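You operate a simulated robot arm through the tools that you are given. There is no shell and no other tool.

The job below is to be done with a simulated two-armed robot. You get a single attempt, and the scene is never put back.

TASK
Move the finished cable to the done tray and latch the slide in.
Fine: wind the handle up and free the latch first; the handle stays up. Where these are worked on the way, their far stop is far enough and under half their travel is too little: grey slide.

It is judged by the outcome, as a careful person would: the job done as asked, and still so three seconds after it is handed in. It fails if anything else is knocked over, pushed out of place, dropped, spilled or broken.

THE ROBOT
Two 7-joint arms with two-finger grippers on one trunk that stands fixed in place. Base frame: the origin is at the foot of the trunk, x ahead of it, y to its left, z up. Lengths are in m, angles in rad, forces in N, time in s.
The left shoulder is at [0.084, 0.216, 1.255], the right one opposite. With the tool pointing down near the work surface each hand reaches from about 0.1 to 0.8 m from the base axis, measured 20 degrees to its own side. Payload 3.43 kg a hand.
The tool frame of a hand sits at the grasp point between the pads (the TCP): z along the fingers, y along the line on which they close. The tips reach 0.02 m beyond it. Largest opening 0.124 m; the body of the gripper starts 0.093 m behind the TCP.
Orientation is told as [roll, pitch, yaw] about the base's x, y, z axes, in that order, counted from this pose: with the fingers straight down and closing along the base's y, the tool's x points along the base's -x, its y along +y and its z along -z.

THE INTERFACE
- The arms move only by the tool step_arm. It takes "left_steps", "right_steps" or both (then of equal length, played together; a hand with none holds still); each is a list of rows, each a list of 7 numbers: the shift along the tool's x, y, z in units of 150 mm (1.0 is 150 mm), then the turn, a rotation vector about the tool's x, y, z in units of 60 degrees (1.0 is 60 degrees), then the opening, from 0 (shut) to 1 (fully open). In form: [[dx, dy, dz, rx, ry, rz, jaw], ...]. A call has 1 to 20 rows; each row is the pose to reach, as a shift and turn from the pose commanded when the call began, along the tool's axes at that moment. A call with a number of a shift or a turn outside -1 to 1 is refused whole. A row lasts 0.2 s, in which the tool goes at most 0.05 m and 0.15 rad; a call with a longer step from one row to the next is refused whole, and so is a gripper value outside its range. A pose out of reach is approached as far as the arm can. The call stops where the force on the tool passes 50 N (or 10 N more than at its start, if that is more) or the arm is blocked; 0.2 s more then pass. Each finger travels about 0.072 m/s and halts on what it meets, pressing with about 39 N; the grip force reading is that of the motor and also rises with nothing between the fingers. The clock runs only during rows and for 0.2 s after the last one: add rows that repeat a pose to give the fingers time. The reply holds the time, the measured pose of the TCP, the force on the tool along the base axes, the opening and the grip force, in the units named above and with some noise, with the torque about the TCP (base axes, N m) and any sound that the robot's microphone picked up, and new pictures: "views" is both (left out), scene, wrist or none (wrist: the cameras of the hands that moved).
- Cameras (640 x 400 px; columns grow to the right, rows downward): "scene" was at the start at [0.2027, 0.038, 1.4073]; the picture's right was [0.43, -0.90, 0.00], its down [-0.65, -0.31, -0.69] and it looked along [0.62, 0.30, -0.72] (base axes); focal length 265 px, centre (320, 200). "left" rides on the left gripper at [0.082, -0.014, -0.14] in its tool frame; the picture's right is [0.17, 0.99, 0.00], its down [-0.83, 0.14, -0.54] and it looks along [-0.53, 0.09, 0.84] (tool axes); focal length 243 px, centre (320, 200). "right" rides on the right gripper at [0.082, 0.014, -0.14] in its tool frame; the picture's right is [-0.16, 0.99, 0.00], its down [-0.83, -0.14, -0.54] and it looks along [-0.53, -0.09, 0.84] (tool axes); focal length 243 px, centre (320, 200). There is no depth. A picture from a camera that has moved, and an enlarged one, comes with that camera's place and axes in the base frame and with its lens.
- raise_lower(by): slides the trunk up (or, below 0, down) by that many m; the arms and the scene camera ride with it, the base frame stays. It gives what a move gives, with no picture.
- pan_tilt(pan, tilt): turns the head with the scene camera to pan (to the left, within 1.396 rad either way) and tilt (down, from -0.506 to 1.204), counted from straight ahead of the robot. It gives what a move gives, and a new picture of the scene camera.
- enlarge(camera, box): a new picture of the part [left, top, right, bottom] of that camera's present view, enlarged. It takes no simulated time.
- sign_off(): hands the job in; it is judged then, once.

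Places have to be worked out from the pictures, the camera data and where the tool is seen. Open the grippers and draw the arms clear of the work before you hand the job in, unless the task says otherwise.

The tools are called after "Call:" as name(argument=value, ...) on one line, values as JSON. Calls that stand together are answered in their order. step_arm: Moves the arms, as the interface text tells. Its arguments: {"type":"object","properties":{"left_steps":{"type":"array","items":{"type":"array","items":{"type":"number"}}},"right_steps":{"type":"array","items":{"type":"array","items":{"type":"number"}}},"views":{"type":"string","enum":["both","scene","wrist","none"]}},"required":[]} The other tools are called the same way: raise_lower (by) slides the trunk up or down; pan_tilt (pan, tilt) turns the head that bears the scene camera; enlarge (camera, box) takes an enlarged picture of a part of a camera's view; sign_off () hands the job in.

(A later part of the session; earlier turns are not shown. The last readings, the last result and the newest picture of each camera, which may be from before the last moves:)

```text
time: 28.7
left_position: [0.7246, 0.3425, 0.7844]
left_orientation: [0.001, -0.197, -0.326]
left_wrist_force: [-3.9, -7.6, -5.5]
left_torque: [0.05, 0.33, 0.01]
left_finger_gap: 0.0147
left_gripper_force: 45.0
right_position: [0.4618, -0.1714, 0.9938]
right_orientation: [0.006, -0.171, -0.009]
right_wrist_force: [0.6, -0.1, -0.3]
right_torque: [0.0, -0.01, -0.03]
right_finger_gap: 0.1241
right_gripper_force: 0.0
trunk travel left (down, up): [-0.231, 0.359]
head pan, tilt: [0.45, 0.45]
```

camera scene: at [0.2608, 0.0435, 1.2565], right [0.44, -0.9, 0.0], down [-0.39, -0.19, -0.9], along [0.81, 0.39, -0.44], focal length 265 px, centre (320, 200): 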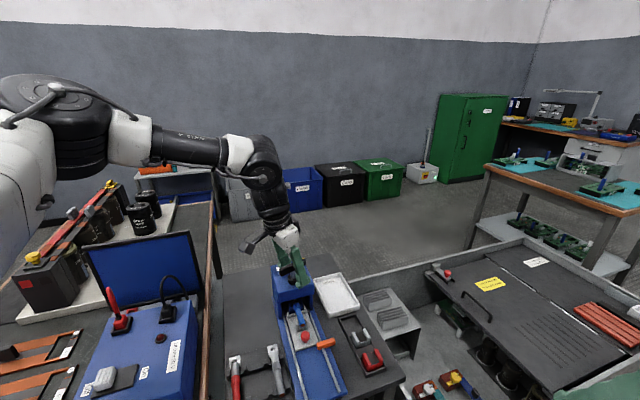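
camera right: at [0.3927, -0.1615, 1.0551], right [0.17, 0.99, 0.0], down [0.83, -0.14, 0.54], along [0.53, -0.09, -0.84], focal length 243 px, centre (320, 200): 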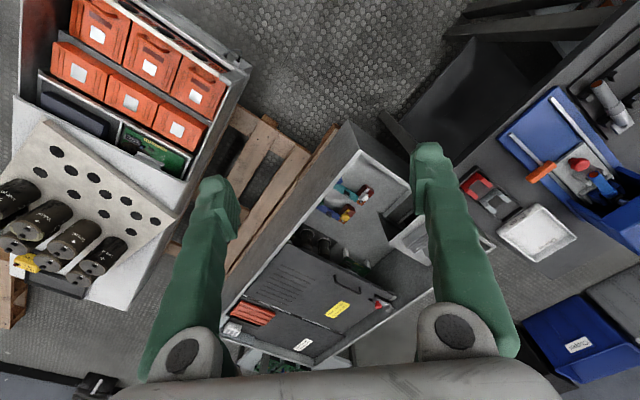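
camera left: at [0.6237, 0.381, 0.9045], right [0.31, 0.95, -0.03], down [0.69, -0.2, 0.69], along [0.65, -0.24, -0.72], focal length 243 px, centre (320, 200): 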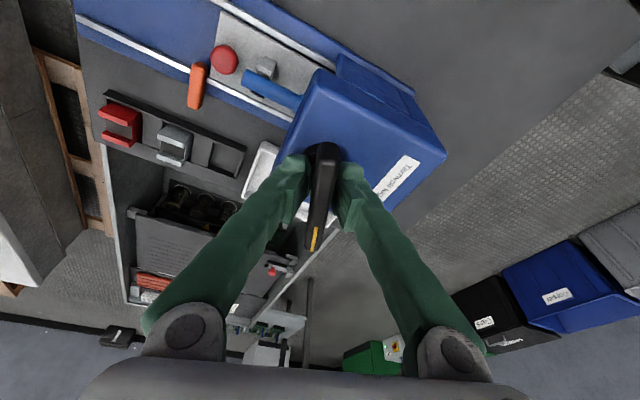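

It turns freely counter-clockwise. I continue winding that way in small rows, watching torque.

Call:
step_arm(left_steps=[[0, -0.005, 0, -0.0265, 0, -0.131, 0], [0, -0.01, 0, -0.053, 0, -0.262, 0], [0, -0.01, 0, -0.0795, 0, -0.393, 0], [0, -0.01, 0, -0.106, 0, -0.524, 0]], views="both")

```text
time: 29.7
left_position: [0.7256, 0.3433, 0.7839]
left_orientation: [0.003, -0.195, 0.235]
left_wrist_force: [-2.4, -1.7, -8.2]
left_torque: [-0.03, 0.13, -0.01]
left_finger_gap: 0.0145
left_gripper_force: 45.7
right_position: [0.463, -0.1708, 0.9953]
right_orientation: [0.005, -0.17, -0.011]
right_wrist_force: [0.2, 0.3, 0.6]
right_torque: [0.0, -0.03, -0.02]
right_finger_gap: 0.1241
right_gripper_force: 0.1
trunk travel left (down, up): [-0.231, 0.359]
head pan, tilt: [0.45, 0.45]
camera scene: at [0.2616, 0.044, 1.2563], right [0.44, -0.9, 0.0], down [-0.39, -0.19, -0.9], along [0.81, 0.39, -0.44], focal length 265 px, centre (320, 200)
camera left: at [0.6238, 0.3044, 0.9044], right [-0.39, 0.92, -0.03], down [0.66, 0.3, 0.69], along [0.65, 0.25, -0.72], focal length 243 px, centre (320, 200)
```

scene: 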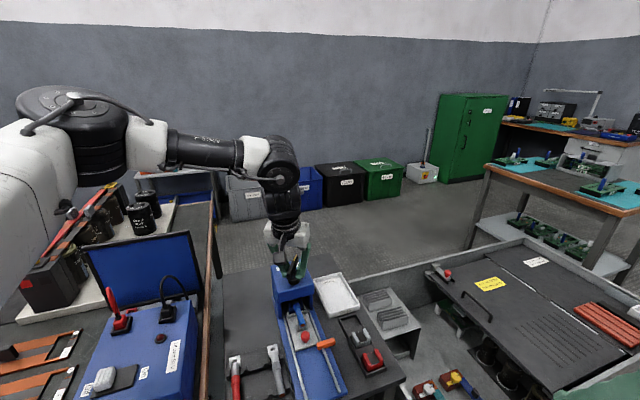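
left: 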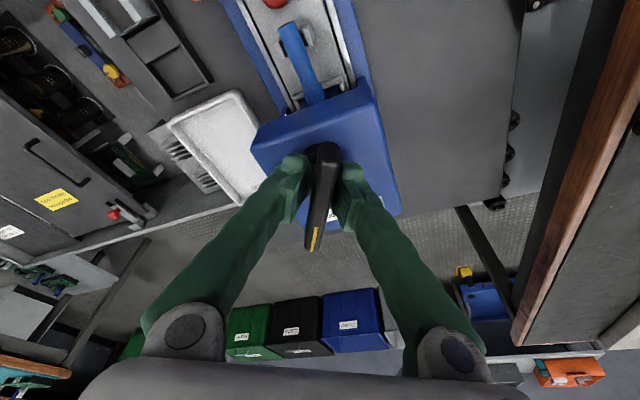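

The handle follows the hand. I check whether the ram under the press head is rising.

Call:
enlarge(camera="scene", box=[265, 260, 345, 370])

Call:
step_arm(left_steps=[[0, 0, 0, -0.0265, 0, -0.131, 0], [0, 0, 0, -0.053, 0, -0.262, 0], [0, 0, 0, -0.0795, 0, -0.393, 0], [0, 0, 0, -0.106, 0, -0.524, 0]], views="wrist")

Call:
enlarge(camera="scene", box=[265, 260, 345, 370])

```text
3.64 times, centred on (305, 315) of scene
camera zoom: at [0.2616, 0.044, 1.2563], right [0.44, -0.9, 0.0], down [-0.39, -0.19, -0.9], along [0.81, 0.39, -0.44], focal length 964 px, centre (374, -218)
```

zoom: 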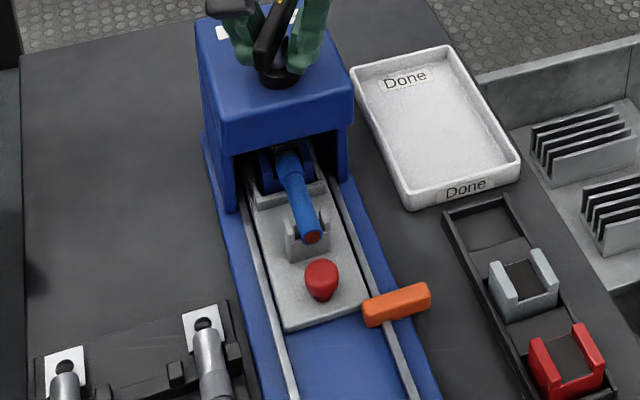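

```text
time: 30.7
left_position: [0.7436, 0.3637, 0.7793]
left_orientation: [-0.022, -0.194, 0.783]
left_wrist_force: [16.7, -44.9, -0.7]
left_torque: [0.2, 0.09, 1.1]
left_finger_gap: 0.006
left_gripper_force: 37.3
left hand out of reach, approached as far as the arm can: row 4
right_position: [0.4643, -0.1737, 0.9919]
right_orientation: [0.011, -0.168, -0.011]
right_wrist_force: [0.3, 0.1, 0.9]
right_torque: [-0.02, 0.05, 0.03]
right_finger_gap: 0.1242
right_gripper_force: 0.0
trunk travel left (down, up): [-0.231, 0.359]
head pan, tilt: [0.45, 0.45]
camera left: at [0.6753, 0.2811, 0.9002], right [-0.81, 0.59, -0.05], down [0.4, 0.61, 0.69], along [0.44, 0.53, -0.73], focal length 243 px, centre (320, 200)
```

left: 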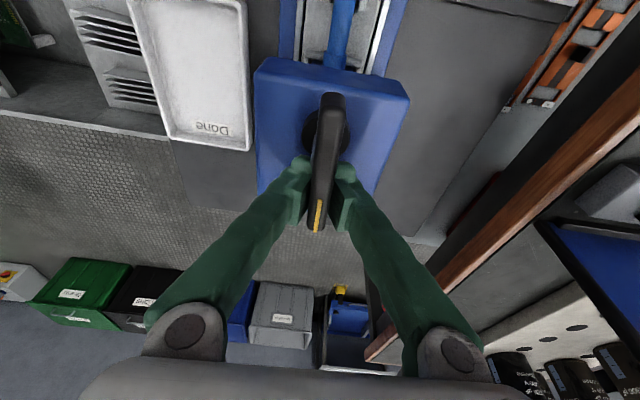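

```text
3.64 times, centred on (305, 315) of scene
camera zoom: at [0.2645, 0.0396, 1.2559], right [0.43, -0.9, 0.0], down [-0.39, -0.19, -0.9], along [0.81, 0.39, -0.44], focal length 964 px, centre (374, -218)
```

zoom: 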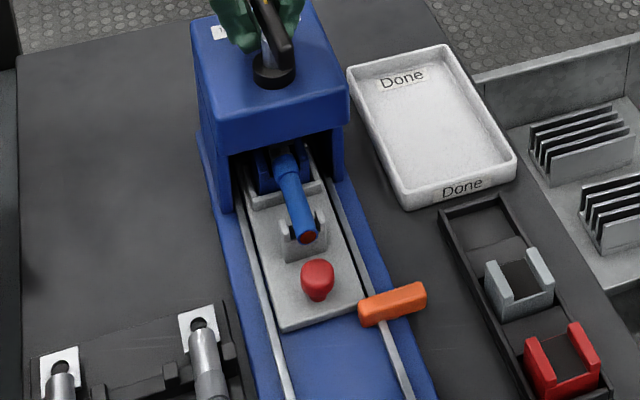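

The yaw reached the wrist's limit and the hand slid outward along the bar (force 45 N). I open the fingers to release before repositioning.

Call:
step_arm(left_steps=[[0, 0, 0, 0, 0, 0, 0.5], [0, 0, 0, 0, 0, 0, 0.5], [0, 0, 0, 0, 0, 0, 0.5]], views="wrist")

```text
time: 31.5
left_position: [0.737, 0.3754, 0.7772]
left_orientation: [-0.006, -0.196, 0.786]
left_wrist_force: [0.1, 0.9, -0.3]
left_torque: [0.02, 0.02, 0.02]
left_finger_gap: 0.0616
left_gripper_force: 0.0
right_position: [0.4612, -0.1702, 0.9945]
right_orientation: [0.008, -0.172, -0.01]
right_wrist_force: [0.6, -0.2, 0.2]
right_torque: [0.03, 0.02, 0.02]
right_finger_gap: 0.1239
right_gripper_force: 0.1
trunk travel left (down, up): [-0.231, 0.359]
head pan, tilt: [0.45, 0.45]
camera left: at [0.67, 0.2908, 0.8976], right [-0.81, 0.58, -0.04], down [0.4, 0.6, 0.69], along [0.43, 0.54, -0.72], focal length 243 px, centre (320, 200)
```

left: 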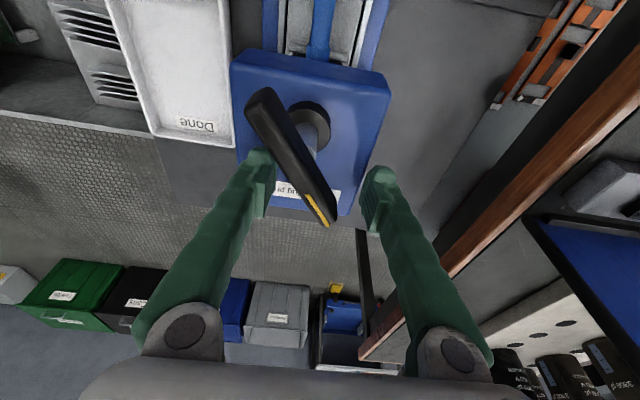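

After release the bar sits at about 74° (yellow end away), having rotated further. I look at the press again.

Call:
pan_tilt(pan=0.45, tilt=0.75)

Call:
enlarge(camera="scene", box=[265, 155, 345, 255])

Call:
enlarge(camera="left", box=[220, 0, 400, 240])

```text
time: 32.3
left_position: [0.7364, 0.3762, 0.7769]
left_orientation: [-0.007, -0.192, 0.784]
left_wrist_force: [0.0, -0.4, -0.7]
left_torque: [0.01, 0.03, 0.02]
left_finger_gap: 0.0621
left_gripper_force: 0.0
right_position: [0.4612, -0.1711, 0.9954]
right_orientation: [0.008, -0.17, -0.011]
right_wrist_force: [-0.3, 0.0, 0.7]
right_torque: [0.0, 0.0, -0.01]
right_finger_gap: 0.1241
right_gripper_force: 0.0
trunk travel left (down, up): [-0.231, 0.359]
head pan, tilt: [0.45, 0.75]
camera scene: at [0.2528, 0.0399, 1.2301], right [0.44, -0.9, 0.0], down [-0.61, -0.3, -0.73], along [0.66, 0.32, -0.68], focal length 265 px, centre (320, 200)
```

scene: 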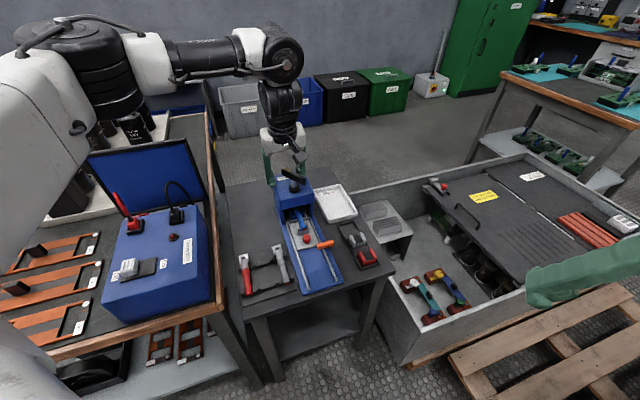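

```text
4.00 times, centred on (305, 205) of scene
camera zoom: at [0.2528, 0.0399, 1.2301], right [0.44, -0.9, 0.0], down [-0.61, -0.3, -0.73], along [0.66, 0.32, -0.68], focal length 1061 px, centre (380, 180)
```

zoom: 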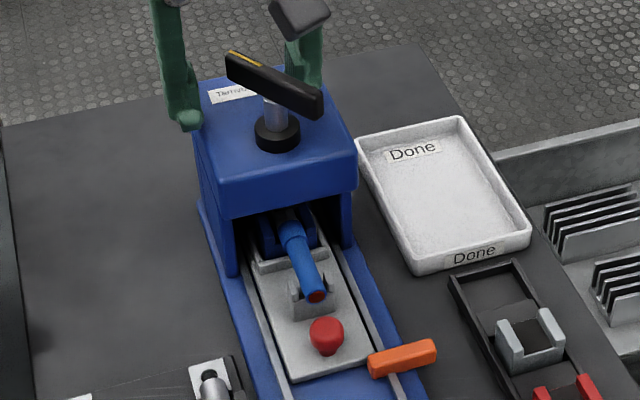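

```text
1.67 times, centred on (310, 120) of left
camera zoom: at [0.6701, 0.2903, 0.8977], right [-0.81, 0.58, -0.04], down [0.4, 0.6, 0.69], along [0.43, 0.54, -0.72], focal length 404 px, centre (337, 333)
```

zoom: 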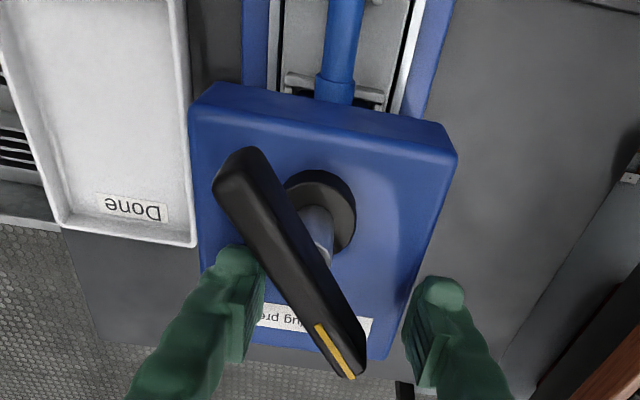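

Bar centre is unchanged and top maybe 1 cm higher (≈.805); it rests at ≈74°. To see whether more travel remains, I push the yellow end further counter-clockwise with the inner side of one finger, moving along tool +y.

Call:
step_arm(left_steps=[[0, 0.1, 0, 0, 0, 0, 0.5], [0, 0.17, 0, 0, 0, 0, 0.5], [0, 0.22, 0, 0, 0, 0, 0.5], [0, 0.27, 0, 0, 0, 0, 0.5]], views="wrist")

```text
time: 33.3
left_position: [0.7136, 0.4109, 0.775]
left_orientation: [0.001, -0.196, 0.79]
left_wrist_force: [0.6, 0.8, 0.8]
left_torque: [-0.03, 0.02, 0.05]
left_finger_gap: 0.0624
left_gripper_force: 0.2
left hand out of reach, approached as far as the arm can: row 1, 2, 3, 4
right_position: [0.4614, -0.1694, 0.9943]
right_orientation: [0.007, -0.171, -0.01]
right_wrist_force: [-0.5, 0.5, 0.1]
right_torque: [0.02, 0.0, -0.02]
right_finger_gap: 0.124
right_gripper_force: 0.1
trunk travel left (down, up): [-0.231, 0.359]
head pan, tilt: [0.45, 0.75]
camera left: at [0.6503, 0.3244, 0.8957], right [-0.81, 0.58, -0.03], down [0.4, 0.6, 0.69], along [0.42, 0.55, -0.72], focal length 243 px, centre (320, 200)
```

left: 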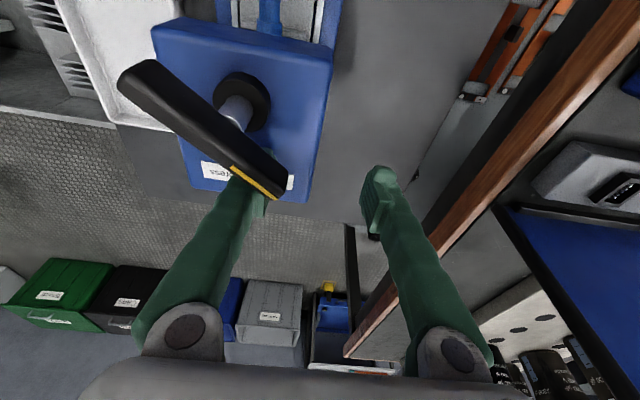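

The bar rotated on with no resistance (now ≈100°). I check the scene view for the state of the ram and bar.

Call:
enlarge(camera="scene", box=[265, 155, 345, 255])

Call:
enlarge(camera="left", box=[110, 0, 330, 240])

```text
4.00 times, centred on (305, 205) of scene
camera zoom: at [0.2528, 0.0401, 1.23], right [0.44, -0.9, 0.0], down [-0.61, -0.3, -0.73], along [0.66, 0.32, -0.68], focal length 1061 px, centre (380, 180)
```

zoom: 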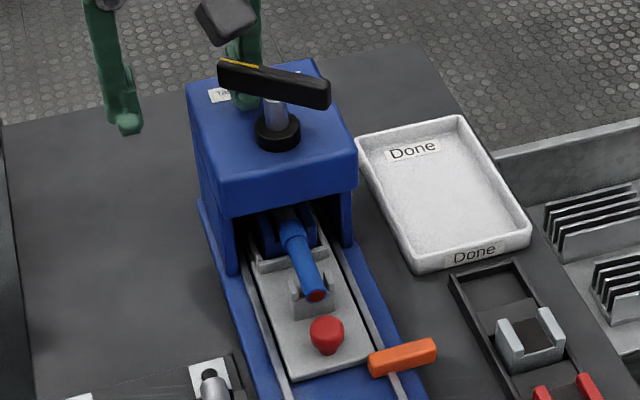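

```text
1.67 times, centred on (220, 120) of left
camera zoom: at [0.6503, 0.3244, 0.8957], right [-0.81, 0.58, -0.03], down [0.4, 0.6, 0.69], along [0.42, 0.55, -0.72], focal length 404 px, centre (487, 333)
```

zoom: 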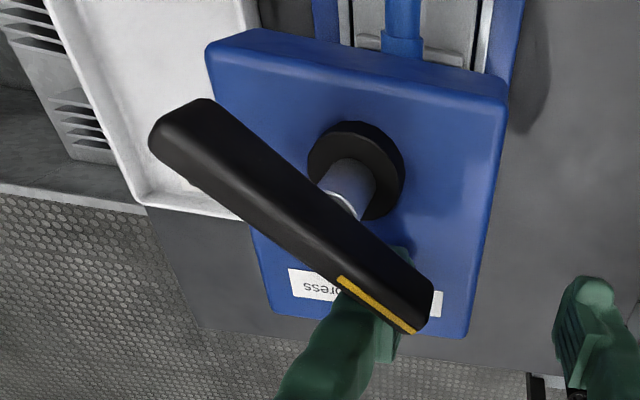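

The bar rises slightly as it turns counter-clockwise, so that is "up". I'll switch to pushing with closed fingers as a poker: first lift, close the fingers and bring the yaw back to a comfortable value.

Call:
step_arm(left_steps=[[-0.04, 0.03, -0.2, 0, 0, 0, 0.5], [-0.079, 0.03, -0.392, 0, 0, 0, 0.3], [-0.079, 0.03, -0.392, 0.026, 0, 0.129, 0], [-0.079, 0.03, -0.392, 0.052, 0, 0.257, 0], [-0.079, 0.03, -0.392, 0.078, 0, 0.386, 0], [-0.079, 0.03, -0.392, 0.104, 0, 0.515, 0]], views="wrist")

```text
time: 34.7
left_position: [0.714, 0.4125, 0.8355]
left_orientation: [0.002, -0.196, 0.24]
left_wrist_force: [0.1, 0.2, -0.4]
left_torque: [0.0, -0.03, -0.03]
left_finger_gap: 0.0
left_gripper_force: 34.1
left hand out of reach, approached as far as the arm can: row 1, 2
right_position: [0.4632, -0.1693, 0.9944]
right_orientation: [0.006, -0.172, -0.01]
right_wrist_force: [0.9, -0.2, 0.0]
right_torque: [0.01, 0.02, -0.01]
right_finger_gap: 0.124
right_gripper_force: 0.0
trunk travel left (down, up): [-0.231, 0.359]
head pan, tilt: [0.45, 0.75]
camera left: at [0.6123, 0.3736, 0.9552], right [-0.39, 0.92, -0.03], down [0.66, 0.3, 0.69], along [0.65, 0.25, -0.72], focal length 243 px, centre (320, 200)
```

left: 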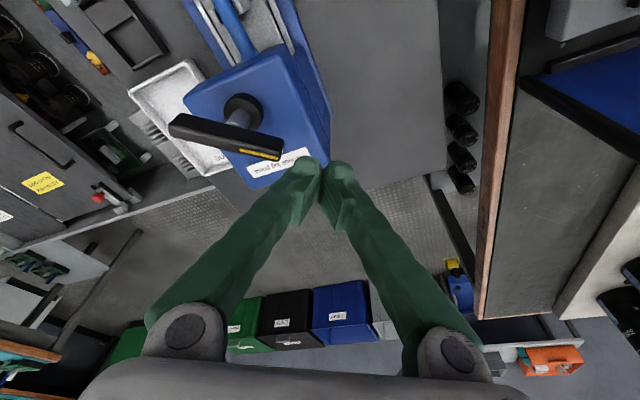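

The bar is at ≈95°, centre ≈(.727,.343). I place the closed fingertips behind the yellow end at about (.757,.373) and descend.

Call:
step_arm(left_steps=[[-0.1, -0.16, 0.02, 0, 0, 0, 0], [-0.212, -0.324, 0.042, 0, 0, 0, 0], [-0.18, -0.324, 0.2, 0, 0, 0, 0], [-0.149, -0.324, 0.359, 0, 0, 0, 0], [-0.149, -0.324, 0.359, 0, 0, 0, 0]], views="wrist")

```text
time: 35.9
left_position: [0.7558, 0.3733, 0.786]
left_orientation: [0.002, -0.198, 0.242]
left_wrist_force: [-0.8, 0.5, 0.4]
left_torque: [-0.01, 0.0, -0.02]
left_finger_gap: 0.0001
left_gripper_force: 34.3
right_position: [0.4618, -0.1704, 0.9939]
right_orientation: [0.007, -0.17, -0.01]
right_wrist_force: [0.5, 0.7, -0.3]
right_torque: [0.04, 0.01, 0.01]
right_finger_gap: 0.124
right_gripper_force: 0.1
trunk travel left (down, up): [-0.231, 0.359]
head pan, tilt: [0.45, 0.75]
camera left: at [0.655, 0.3346, 0.9061], right [-0.39, 0.92, -0.03], down [0.65, 0.3, 0.69], along [0.65, 0.25, -0.72], focal length 243 px, centre (320, 200)
```

left: 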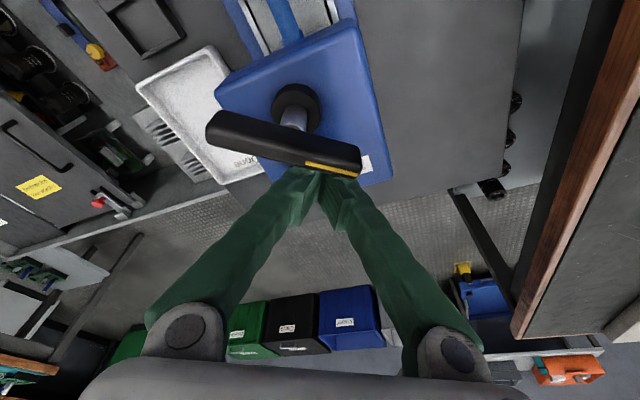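

The closed fingers are behind the bar. I sweep them counter-clockwise around the hub at 42 mm radius, pushing the yellow end along.

Call:
step_arm(left_steps=[[0.077, 0.082, -0.015, 0, 0, 0, 0], [0.189, 0.126, -0.037, 0, 0, 0, 0], [0.307, 0.118, -0.061, 0, 0, 0, 0], [0.411, 0.06, -0.081, 0, 0, 0, 0]], views="wrist")

```text
time: 36.7
left_position: [0.7286, 0.3876, 0.792]
left_orientation: [-0.005, -0.231, 0.256]
left_wrist_force: [17.4, 5.9, -3.4]
left_torque: [-0.04, 0.18, 0.39]
left_finger_gap: 0.0003
left_gripper_force: 34.2
right_position: [0.462, -0.1696, 0.9947]
right_orientation: [0.006, -0.171, -0.012]
right_wrist_force: [-0.7, 0.1, 0.3]
right_torque: [0.02, -0.06, 0.03]
right_finger_gap: 0.1241
right_gripper_force: 0.1
trunk travel left (down, up): [-0.231, 0.359]
head pan, tilt: [0.45, 0.75]
stopped in row 3 (left hand): the force on the tool passed its limit at 65 N (the readings are from after the stop); the commanded pose is now the measured one
camera left: at [0.6247, 0.3468, 0.9094], right [-0.4, 0.91, -0.04], down [0.63, 0.31, 0.71], along [0.67, 0.26, -0.7], focal length 243 px, centre (320, 200)
```

left: 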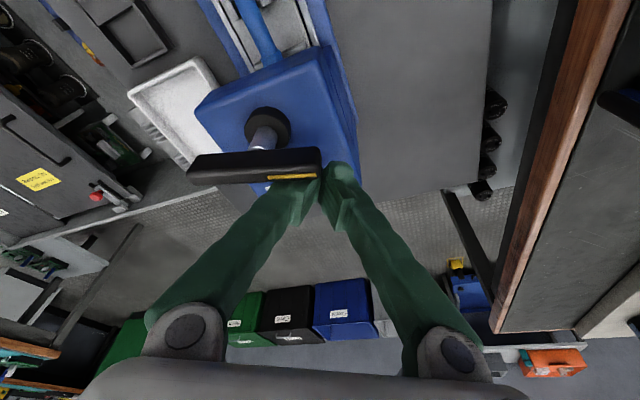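

A firm stop was met with the bar at ≈118° (about 145° of winding from the start). I compare the ram's position in the scene view.

Call:
enlarge(camera="scene", box=[275, 165, 335, 240])

Call:
enlarge(camera="left", box=[170, 0, 380, 220])

```text
5.33 times, centred on (305, 202) of scene
camera zoom: at [0.2528, 0.0401, 1.23], right [0.44, -0.9, 0.0], down [-0.61, -0.3, -0.73], along [0.66, 0.32, -0.68], focal length 1414 px, centre (400, 187)
```

zoom: 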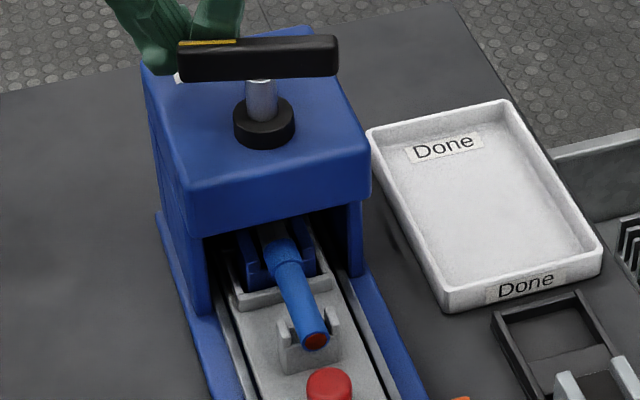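

```text
1.82 times, centred on (275, 110) of left
camera zoom: at [0.6247, 0.3468, 0.9094], right [-0.4, 0.91, -0.04], down [0.63, 0.31, 0.71], along [0.67, 0.26, -0.7], focal length 441 px, centre (402, 364)
```

zoom: 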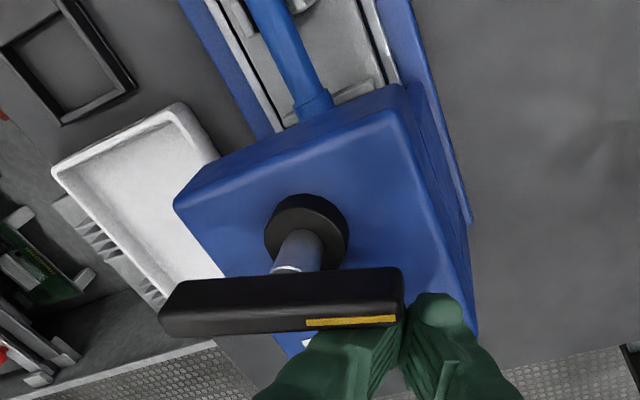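

The shaft is visibly longer (handle risen ~9 mm), and the ram no longer shows over the lug: the handle is wound up to its stop. I back off away from the bar and lift clear.

Call:
step_arm(left_steps=[[-0.079, 0.048, 0.019, 0, 0, 0, 0], [-0.1, 0.1, -0.05, 0, 0, 0, 0], [-0.15, 0.1, -0.3, 0, 0, 0, 0], [-0.2, 0.1, -0.565, 0, 0, 0, 0]], views="both")

```text
time: 37.7
left_position: [0.731, 0.4034, 0.8818]
left_orientation: [-0.006, -0.226, 0.252]
left_wrist_force: [-1.3, 0.3, 0.3]
left_torque: [0.01, -0.04, -0.01]
left_finger_gap: 0.0
left_gripper_force: 34.6
right_position: [0.461, -0.1709, 0.9937]
right_orientation: [0.006, -0.169, -0.009]
right_wrist_force: [-0.2, 0.7, 0.2]
right_torque: [-0.02, 0.0, 0.01]
right_finger_gap: 0.1243
right_gripper_force: 0.0
trunk travel left (down, up): [-0.231, 0.359]
head pan, tilt: [0.45, 0.75]
camera scene: at [0.2519, 0.0394, 1.2302], right [0.44, -0.9, 0.0], down [-0.61, -0.3, -0.73], along [0.66, 0.32, -0.68], focal length 265 px, centre (320, 200)
camera left: at [0.6275, 0.363, 0.9997], right [-0.4, 0.91, -0.04], down [0.63, 0.31, 0.71], along [0.66, 0.26, -0.7], focal length 243 px, centre (320, 200)
```

scene: 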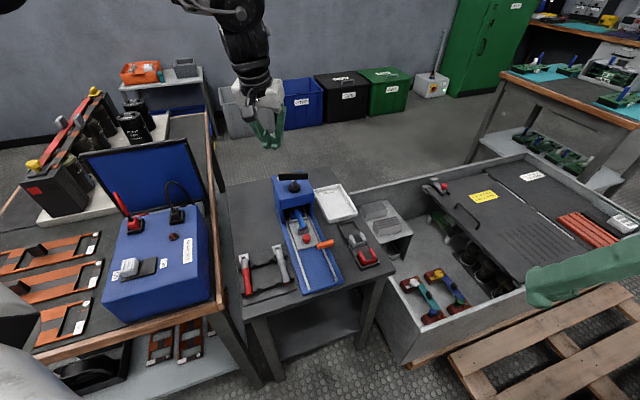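
left: 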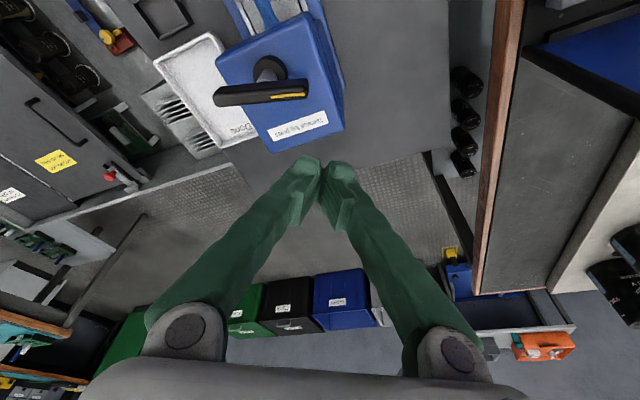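

The handle stays up. Now the latch: its free outer end is at ≈(.680,.204), tip ≈(.650,.237) in front of the slide corner (≈(.667,.239)). I bring the left hand, closed and straightened, over that area at a safe height.

Call:
step_arm(left_steps=[[0.1, -0.12, -0.15, 0.012, 0.054, 0.06, 0], [0.25, -0.3, -0.25, 0.024, 0.108, 0.118, 0], [0.4, -0.5, -0.273, 0.036, 0.162, 0.177, 0], [0.55, -0.68, -0.273, 0.048, 0.216, 0.235, 0], [0.651, -0.805, -0.273, 0.048, 0.216, 0.235, 0]], views="wrist")

```text
time: 38.9
left_position: [0.6411, 0.2795, 0.8926]
left_orientation: [-0.033, -0.006, 0.0]
left_wrist_force: [-0.3, 0.1, -0.3]
left_torque: [-0.03, 0.01, -0.01]
left_finger_gap: 0.0
left_gripper_force: 33.9
left hand out of reach, approached as far as the arm can: row 3, 4, 5
right_position: [0.4622, -0.1701, 0.9941]
right_orientation: [0.007, -0.171, -0.01]
right_wrist_force: [0.8, 0.6, -0.5]
right_torque: [-0.01, 0.02, -0.02]
right_finger_gap: 0.124
right_gripper_force: 0.0
trunk travel left (down, up): [-0.231, 0.359]
head pan, tilt: [0.45, 0.75]
camera left: at [0.5582, 0.2699, 1.0313], right [-0.17, 0.99, -0.03], down [0.83, 0.16, 0.54], along [0.54, 0.06, -0.84], focal length 243 px, centre (320, 200)
```

left: 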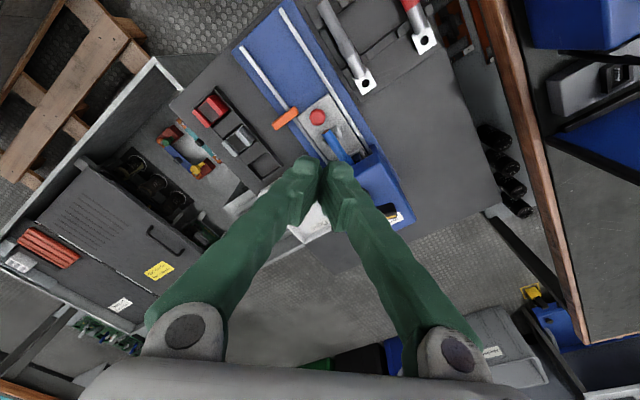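

Call:
step_arm(left_steps=[[-0.005, -0.2, 0.2, -0.01, 0, 0, 0], [-0.01, -0.4, 0.45, -0.03, 0, 0, 0], [-0.02, -0.6, 0.7, -0.032, 0, 0, 0], [-0.027, -0.669, 0.977, -0.032, 0, 0, 0], [-0.027, -0.669, 0.977, -0.032, 0, 0, 0]], views="both")

```text
time: 40.1
left_position: [0.6081, 0.2436, 0.7575]
left_orientation: [0.0, -0.006, 0.002]
left_wrist_force: [0.4, -0.6, 0.6]
left_torque: [-0.01, 0.05, 0.0]
left_finger_gap: 0.0
left_gripper_force: 34.3
left hand out of reach, approached as far as the arm can: row 1, 2, 3, 4, 5
right_position: [0.4617, -0.1706, 0.9947]
right_orientation: [0.007, -0.172, -0.011]
right_wrist_force: [-0.5, 0.7, 0.1]
right_torque: [0.01, 0.0, -0.04]
right_finger_gap: 0.1241
right_gripper_force: 0.1
trunk travel left (down, up): [-0.231, 0.359]
head pan, tilt: [0.45, 0.75]
camera scene: at [0.2528, 0.0395, 1.23], right [0.44, -0.9, 0.0], down [-0.61, -0.3, -0.73], along [0.66, 0.32, -0.68], focal length 265 px, centre (320, 200)
camera left: at [0.5258, 0.2304, 0.8961], right [-0.17, 0.99, 0.0], down [0.83, 0.14, 0.54], along [0.54, 0.09, -0.84], focal length 243 px, centre (320, 200)
```

scene: 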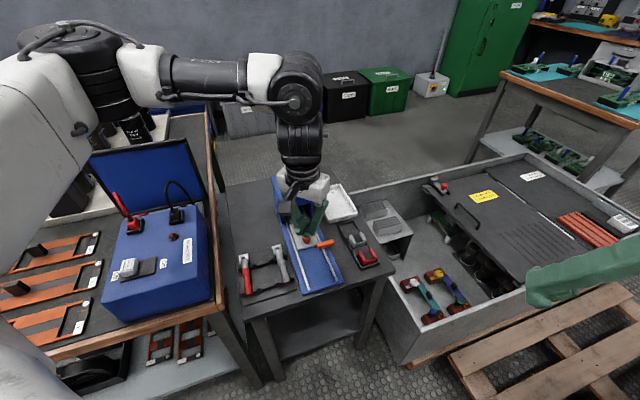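
left: 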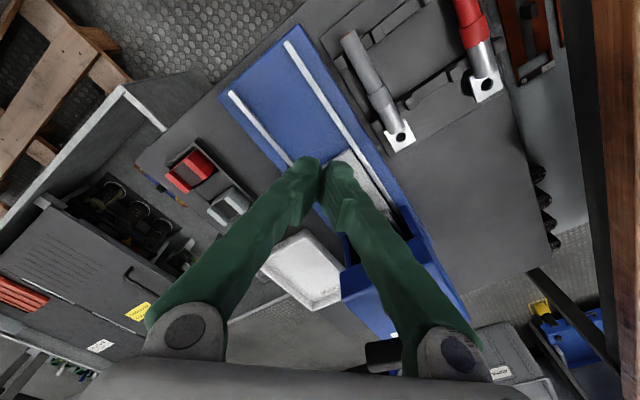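

The hand won't come inward at this trunk height (wrist level with the shoulder). I raise the trunk so the hand works well below the shoulder, then come down again.

Call:
raise_lower(by=0.2)

Call:
step_arm(left_steps=[[0, 0, 0.25, 0, 0, 0, 0], [0, 0, 0.5, 0, 0, 0, 0], [0, 0, 0.75, 0, 0, 0, 0], [0, -0.1, 1.0, 0, 0, 0, 0]], views="none")

```text
time: 42.2
left_position: [0.6181, 0.2446, 1.0356]
left_orientation: [0.003, -0.177, 0.002]
left_wrist_force: [0.1, 0.4, -0.8]
left_torque: [0.0, 0.01, 0.03]
left_finger_gap: 0.0
left_gripper_force: 34.4
right_position: [0.457, -0.1707, 1.213]
right_orientation: [0.007, -0.229, -0.015]
right_wrist_force: [0.3, -0.7, -0.2]
right_torque: [-0.03, 0.0, 0.01]
right_finger_gap: 0.1242
right_gripper_force: 0.1
trunk travel left (down, up): [-0.431, 0.159]
head pan, tilt: [0.45, 0.75]
```

```text
time: 43.2
left_position: [0.635, 0.2508, 0.9075]
left_orientation: [-0.001, -0.179, 0.002]
left_wrist_force: [-0.1, -0.3, -0.6]
left_torque: [0.03, -0.01, -0.01]
left_finger_gap: 0.0005
left_gripper_force: 34.2
left hand out of reach, approached as far as the arm can: row 2, 3, 4
right_position: [0.4558, -0.1694, 1.2136]
right_orientation: [0.009, -0.23, -0.016]
right_wrist_force: [0.8, 0.3, 0.2]
right_torque: [-0.02, 0.0, 0.01]
right_finger_gap: 0.124
right_gripper_force: 0.1
trunk travel left (down, up): [-0.431, 0.159]
head pan, tilt: [0.45, 0.75]
```

Inward motion (−y) is still limited. I test leaning the hand so the fingers point inward (roll −0.25), while straightening the pitch.

Call:
step_arm(left_steps=[[0, 0, 0, 0.08, 0.06, 0, 0], [0, -0.1, 0.1, 0.16, 0.12, 0, 0], [0, -0.3, 0.2, 0.239, 0.171, 0, 0], [0, -0.45, 0.3, 0.239, 0.171, 0, 0], [0, -0.45, 0.3, 0.239, 0.171, 0, 0]], views="none")

```text
time: 44.4
left_position: [0.6326, 0.2222, 0.8956]
left_orientation: [-0.249, 0.0, -0.019]
left_wrist_force: [0.5, -0.2, 0.1]
left_torque: [0.01, 0.02, 0.02]
left_finger_gap: 0.0
left_gripper_force: 33.7
left hand out of reach, approached as far as the arm can: row 3, 4, 5
right_position: [0.4558, -0.169, 1.2131]
right_orientation: [0.008, -0.23, -0.015]
right_wrist_force: [-0.6, 0.2, -0.8]
right_torque: [0.01, -0.02, -0.01]
right_finger_gap: 0.1242
right_gripper_force: 0.0
trunk travel left (down, up): [-0.431, 0.159]
head pan, tilt: [0.45, 0.75]
```

Call:
step_arm(left_steps=[[0.03, 0, 0.2, -0.12, 0, 0, 0], [0.06, -0.03, 0.45, -0.238, 0, 0, 0], [0.084, -0.05, 0.67, -0.238, 0, 0, 0]], views="none")

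Call:
step_arm(left_steps=[[0, 0, 0, 0, 0, 0.12, 0], [0, 0, 0, 0, 0, 0.25, 0], [0, -0.1, 0, 0, 0, 0.37, 0], [0, -0.2, 0, 0, 0, 0.5, 0], [0, -0.3, 0, 0, 0, 0.57, 0], [0, -0.4, 0, 0, 0, 0.57, 0]], views="scene")

```text
time: 45.2
left_position: [0.5868, 0.2577, 0.8952]
left_orientation: [-0.001, -0.002, -0.018]
left_wrist_force: [0.9, -0.2, -0.7]
left_torque: [-0.04, 0.03, 0.03]
left_finger_gap: 0.0
left_gripper_force: 34.6
left hand out of reach, approached as far as the arm can: row 1, 2, 3
right_position: [0.4578, -0.1682, 1.2124]
right_orientation: [0.007, -0.23, -0.016]
right_wrist_force: [0.5, 0.1, 0.3]
right_torque: [-0.01, 0.05, -0.01]
right_finger_gap: 0.1239
right_gripper_force: 0.1
trunk travel left (down, up): [-0.431, 0.159]
head pan, tilt: [0.45, 0.75]
```

```text
time: 46.6
left_position: [0.5696, 0.2445, 0.9032]
left_orientation: [0.0, -0.004, -0.62]
left_wrist_force: [-0.5, -0.6, 0.1]
left_torque: [-0.01, 0.0, 0.01]
left_finger_gap: 0.0
left_gripper_force: 34.7
left hand out of reach, approached as far as the arm can: row 3, 4, 5, 6
right_position: [0.4543, -0.1699, 1.2144]
right_orientation: [0.009, -0.231, -0.016]
right_wrist_force: [0.3, 0.0, 0.7]
right_torque: [0.01, 0.03, 0.03]
right_finger_gap: 0.124
right_gripper_force: 0.0
trunk travel left (down, up): [-0.431, 0.159]
head pan, tilt: [0.45, 0.75]
camera scene: at [0.1989, 0.0396, 1.4331], right [0.44, -0.9, 0.0], down [-0.61, -0.3, -0.73], along [0.66, 0.32, -0.68], focal length 265 px, centre (320, 200)
```

scene: 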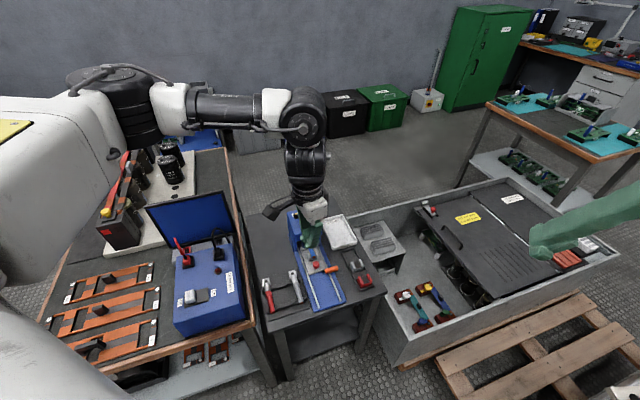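

Call:
step_arm(left_steps=[[0, 0.05, 0.2, 0, 0, 0, 0], [0, 0.1, 0.4, 0, 0, 0, 0], [0, 0.1, 0.6, 0, 0, 0, 0], [0, 0.1, 0.8, 0, 0, 0, 0]], views="none")

```text
time: 47.6
left_position: [0.565, 0.2734, 0.7917]
left_orientation: [0.0, -0.007, -0.616]
left_wrist_force: [-0.1, 0.1, -0.2]
left_torque: [0.0, 0.01, -0.02]
left_finger_gap: 0.0002
left_gripper_force: 34.5
left hand out of reach, approached as far as the arm can: row 3, 4
right_position: [0.4564, -0.1693, 1.2133]
right_orientation: [0.007, -0.228, -0.016]
right_wrist_force: [0.8, -0.8, -0.1]
right_torque: [0.0, 0.0, -0.01]
right_finger_gap: 0.1239
right_gripper_force: 0.0
trunk travel left (down, up): [-0.431, 0.159]
head pan, tilt: [0.45, 0.75]
```

I test whether a more negative yaw frees the inward motion.

Call:
step_arm(left_steps=[[0, 0, 0, 0, 0, 0.13, 0], [0, 0, 0, 0, 0, 0.26, 0], [0, 0, 0, 0, 0, 0.39, 0], [0, 0, 0, 0, 0, 0.52, 0], [-0.1, -0.15, 0, 0, 0, 0.55, 0], [-0.231, -0.327, 0, 0, 0, 0.55, 0], [-0.231, -0.327, 0, 0, 0, 0.55, 0]], views="scene")

```text
time: 49.2
left_position: [0.5477, 0.2562, 0.8057]
left_orientation: [0.001, 0.002, -1.193]
left_wrist_force: [0.3, -0.3, 0.6]
left_torque: [0.0, 0.0, 0.0]
left_finger_gap: 0.0
left_gripper_force: 34.7
left hand out of reach, approached as far as the arm can: row 5, 6, 7
right_position: [0.4553, -0.1682, 1.2132]
right_orientation: [0.008, -0.228, -0.016]
right_wrist_force: [0.0, 0.0, -0.8]
right_torque: [0.0, 0.01, -0.01]
right_finger_gap: 0.1242
right_gripper_force: 0.2
trunk travel left (down, up): [-0.431, 0.159]
head pan, tilt: [0.45, 0.75]
camera scene: at [0.1994, 0.0399, 1.433], right [0.44, -0.9, 0.0], down [-0.61, -0.3, -0.73], along [0.66, 0.32, -0.68], focal length 265 px, centre (320, 200)
```

scene: 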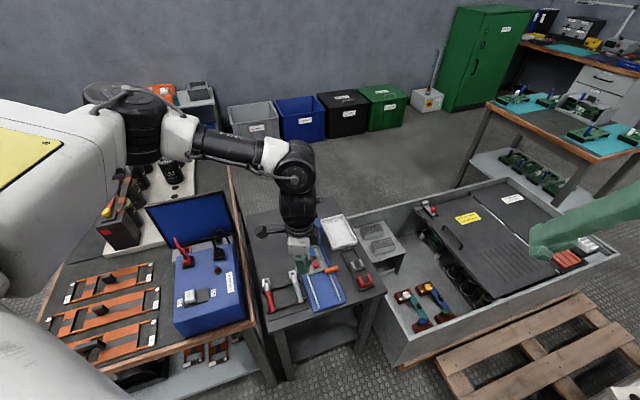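

I test whether holding an inward target for longer lets the arm settle further.

Call:
step_arm(left_steps=[[-0.1, 0.0, 0, 0, 0, 0, 0], [-0.25, 0.0, 0, 0, 0, 0, 0], [-0.4, 0.0, 0, 0, 0, 0, 0], [-0.4, 0, 0, 0, 0, 0, 0], [-0.4, 0, 0, 0, 0, 0, 0], [-0.4, 0, 0, 0, 0, 0, 0], [-0.4, 0, 0, 0, 0, 0, 0], [-0.4, 0, 0, 0, 0, 0, 0], [-0.4, 0, 0, 0, 0, 0, 0], [-0.4, 0, 0, 0, 0, 0, 0]], views="none")

```text
time: 51.4
left_position: [0.5438, 0.2488, 0.8186]
left_orientation: [0.001, -0.001, -1.19]
left_wrist_force: [0.5, 0.4, -0.9]
left_torque: [0.02, -0.03, 0.06]
left_finger_gap: 0.0
left_gripper_force: 34.6
left hand out of reach, approached as far as the arm can: row 1, 2, 3, 4, 5, 6, 7, 8, 9, 10
right_position: [0.4557, -0.1701, 1.212]
right_orientation: [0.01, -0.229, -0.015]
right_wrist_force: [-0.2, 1.0, -1.2]
right_torque: [-0.01, 0.03, -0.02]
right_finger_gap: 0.1241
right_gripper_force: 0.0
trunk travel left (down, up): [-0.431, 0.159]
head pan, tilt: [0.45, 0.75]
```

The arm is constrained in this posture. I raise the hand, lower the trunk by 0.25 (shoulder ≈1.03, more forward), and will then use an inward lean of the hand.

Call:
step_arm(left_steps=[[0, 0, -0.2, 0, 0, -0.12, 0], [0, 0, -0.45, 0, 0, -0.25, 0], [0, 0, -0.7, 0, 0, -0.38, 0], [0, 0, -1.0, 0, 0, -0.5, 0]], views="none")

Call:
raise_lower(by=-0.22)

```text
time: 52.4
left_position: [0.5445, 0.2496, 0.9718]
left_orientation: [0.003, 0.001, -0.667]
left_wrist_force: [-0.6, 0.4, 0.1]
left_torque: [0.03, 0.01, 0.0]
left_finger_gap: 0.0
left_gripper_force: 34.9
right_position: [0.4545, -0.1706, 1.2142]
right_orientation: [0.01, -0.23, -0.016]
right_wrist_force: [0.0, -0.1, 0.1]
right_torque: [0.02, -0.05, 0.0]
right_finger_gap: 0.124
right_gripper_force: 0.1
trunk travel left (down, up): [-0.431, 0.159]
head pan, tilt: [0.45, 0.75]
```

```text
time: 54.8
left_position: [0.5438, 0.2476, 0.7501]
left_orientation: [0.0, -0.001, -0.667]
left_wrist_force: [0.5, -0.8, 0.0]
left_torque: [0.02, -0.04, -0.01]
left_finger_gap: 0.0001
left_gripper_force: 34.0
right_position: [0.4688, -0.1688, 0.9671]
right_orientation: [0.01, -0.164, -0.016]
right_wrist_force: [0.3, -0.1, 0.9]
right_torque: [-0.01, -0.01, -0.02]
right_finger_gap: 0.124
right_gripper_force: 0.2
trunk travel left (down, up): [-0.211, 0.379]
head pan, tilt: [0.45, 0.75]
```

Call:
step_arm(left_steps=[[-0.15, -0.05, 0, 0, 0, 0, 0], [-0.3, -0.1, 0, 0, 0, 0, 0], [-0.45, -0.15, 0, 0, 0, 0, 0], [-0.571, -0.187, 0, 0, 0, 0, 0]], views="both")

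```text
time: 55.8
left_position: [0.5753, 0.226, 0.7524]
left_orientation: [0.002, 0.0, -0.67]
left_wrist_force: [0.5, 1.1, 0.0]
left_torque: [-0.03, -0.01, 0.03]
left_finger_gap: 0.0
left_gripper_force: 34.1
left hand out of reach, approached as far as the arm can: row 2, 3, 4
right_position: [0.4698, -0.1687, 0.9671]
right_orientation: [0.009, -0.164, -0.016]
right_wrist_force: [0.4, 0.4, 0.5]
right_torque: [0.02, 0.02, 0.01]
right_finger_gap: 0.1239
right_gripper_force: 0.1
trunk travel left (down, up): [-0.211, 0.379]
head pan, tilt: [0.45, 0.75]
camera scene: at [0.2604, 0.04, 1.2075], right [0.44, -0.9, 0.0], down [-0.61, -0.3, -0.73], along [0.66, 0.32, -0.68], focal length 265 px, centre (320, 200)
camera left: at [0.5027, 0.2657, 0.8918], right [0.48, 0.88, 0.0], down [0.74, -0.41, 0.54], along [0.47, -0.26, -0.84], focal length 243 px, centre (320, 200)
```

scene: 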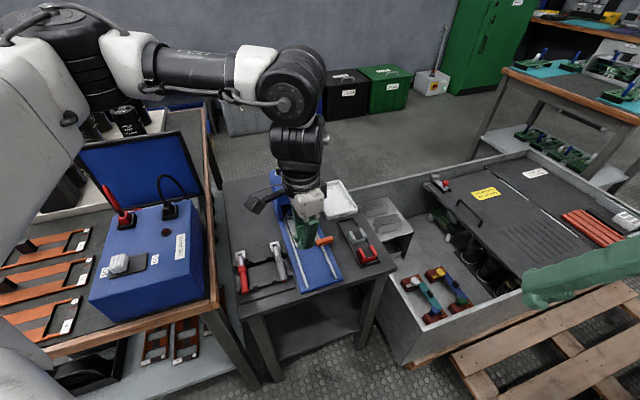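
left: 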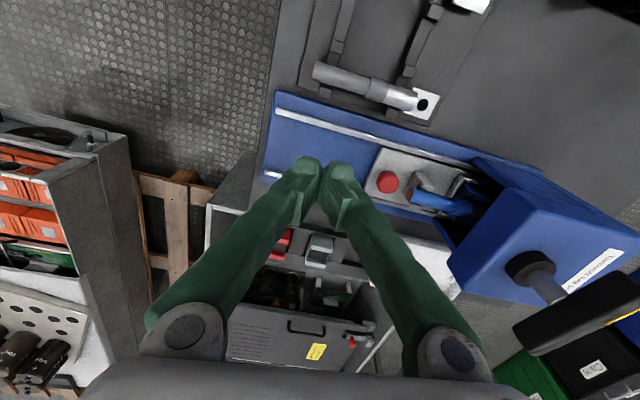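

Negative yaw plus low trunk helps: (.575,.226). Now I lean the fingers forward-inward (about tool y by −0.26) which carries the tips to ≈(.645,.175), in front of the latch.

Call:
step_arm(left_steps=[[-0.19, 0, -0.03, 0, -0.085, 0, 0], [-0.38, 0, -0.06, 0, -0.17, 0, 0], [-0.572, 0, -0.08, 0, -0.248, 0, 0], [-0.572, 0, -0.08, 0, -0.248, 0, 0]], views="wrist")

```text
time: 56.8
left_position: [0.6437, 0.1724, 0.7671]
left_orientation: [0.001, -0.261, -0.67]
left_wrist_force: [0.2, -0.1, 0.0]
left_torque: [-0.01, -0.02, 0.0]
left_finger_gap: 0.0
left_gripper_force: 34.4
right_position: [0.4691, -0.1696, 0.9683]
right_orientation: [0.011, -0.164, -0.015]
right_wrist_force: [-0.3, -0.1, 0.1]
right_torque: [0.04, 0.01, 0.02]
right_finger_gap: 0.124
right_gripper_force: 0.0
trunk travel left (down, up): [-0.211, 0.379]
head pan, tilt: [0.45, 0.75]
camera left: at [0.5443, 0.2337, 0.8801], right [0.49, 0.87, -0.04], down [0.61, -0.3, 0.73], along [0.63, -0.38, -0.68], focal length 243 px, centre (320, 200)
```

left: 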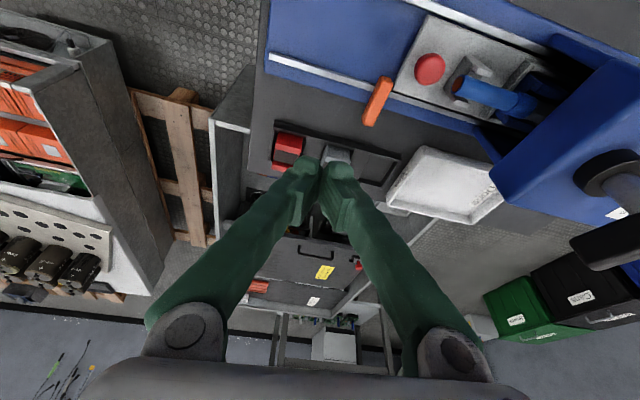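

Reached cleanly. I enlarge the latch area from this view.

Call:
enlarge(camera="left", box=[330, 20, 530, 160])

Call:
enlarge(camera="scene", box=[280, 205, 360, 265])

```text
2.86 times, centred on (430, 90) of left
camera zoom: at [0.5443, 0.2337, 0.8801], right [0.49, 0.87, -0.04], down [0.61, -0.3, 0.73], along [0.63, -0.38, -0.68], focal length 693 px, centre (6, 514)
```

zoom: 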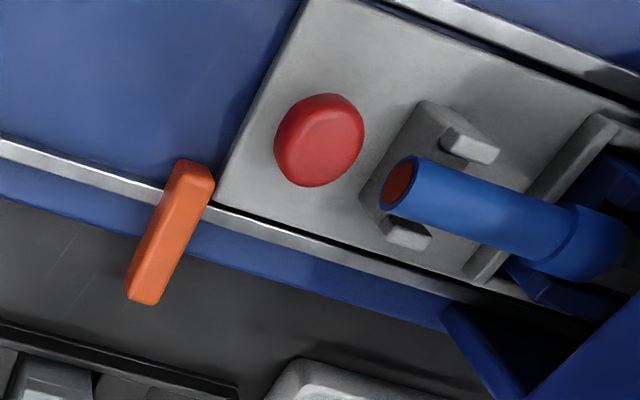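

```text
6.67 times, centred on (320, 235) of scene
camera zoom: at [0.2597, 0.0396, 1.2077], right [0.44, -0.9, 0.0], down [-0.61, -0.3, -0.73], along [0.66, 0.32, -0.68], focal length 1768 px, centre (320, -33)
```

zoom: 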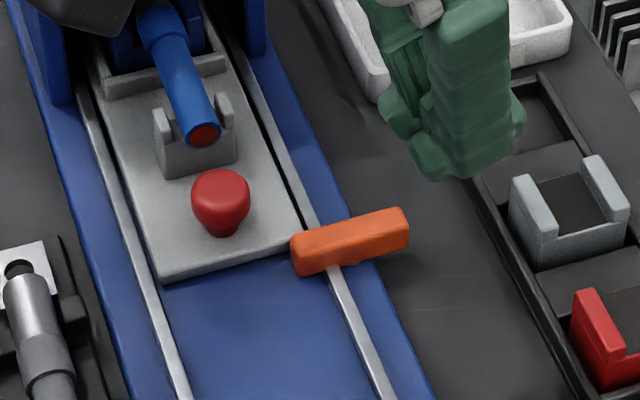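

The latch bar's top is at z≈.652, pivot apparently over the rail near (.660,.226). I lower the closed fingertips just in front of the outer arm, to (.658,.188,.657).

Call:
step_arm(left_steps=[[0.05, 0.05, 0.2, 0, 0, 0, 0], [0.1, 0.1, 0.4, 0, 0, 0, 0], [0.15, 0.141, 0.6, 0, 0, 0, 0], [0.179, 0.141, 0.711, 0, 0, 0, 0], [0.179, 0.141, 0.711, 0, 0, 0, 0]], views="both")

Call:
enlarge(camera="scene", box=[280, 205, 360, 265])

```text
time: 58.0
left_position: [0.6574, 0.1877, 0.6575]
left_orientation: [0.001, -0.259, -0.67]
left_wrist_force: [-0.3, 0.4, 1.1]
left_torque: [0.02, -0.02, 0.0]
left_finger_gap: 0.0
left_gripper_force: 34.5
right_position: [0.4693, -0.1699, 0.9678]
right_orientation: [0.01, -0.163, -0.015]
right_wrist_force: [-0.7, 0.3, -0.1]
right_torque: [0.0, -0.03, -0.01]
right_finger_gap: 0.1238
right_gripper_force: 0.1
trunk travel left (down, up): [-0.211, 0.379]
head pan, tilt: [0.45, 0.75]
camera scene: at [0.26, 0.0397, 1.2076], right [0.44, -0.9, 0.0], down [-0.61, -0.3, -0.73], along [0.66, 0.32, -0.68], focal length 265 px, centre (320, 200)
camera left: at [0.5585, 0.2478, 0.7703], right [0.49, 0.87, -0.04], down [0.61, -0.3, 0.73], along [0.63, -0.38, -0.68], focal length 243 px, centre (320, 200)
```

scene: 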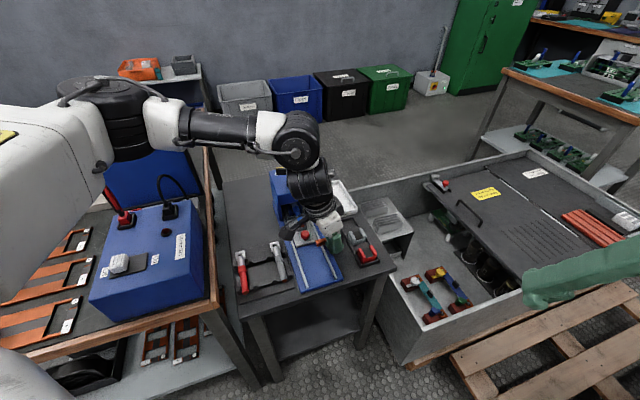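
left: 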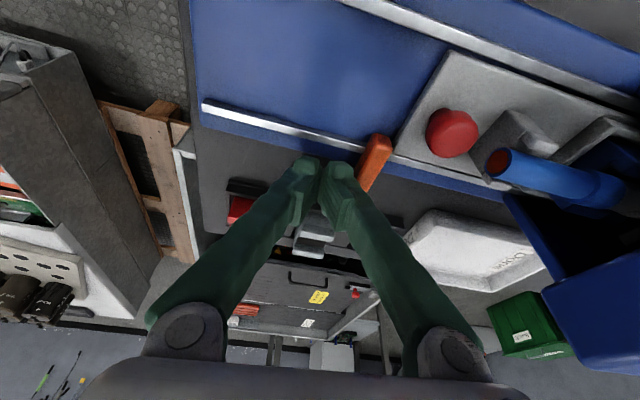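

```text
6.67 times, centred on (320, 235) of scene
camera zoom: at [0.26, 0.0397, 1.2076], right [0.44, -0.9, 0.0], down [-0.61, -0.3, -0.73], along [0.66, 0.32, -0.68], focal length 1768 px, centre (320, -33)
```

zoom: 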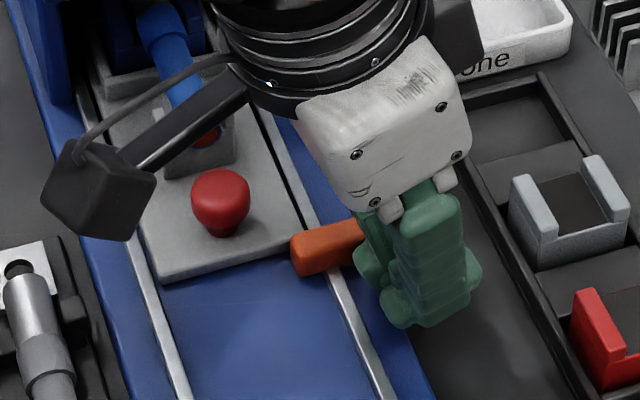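

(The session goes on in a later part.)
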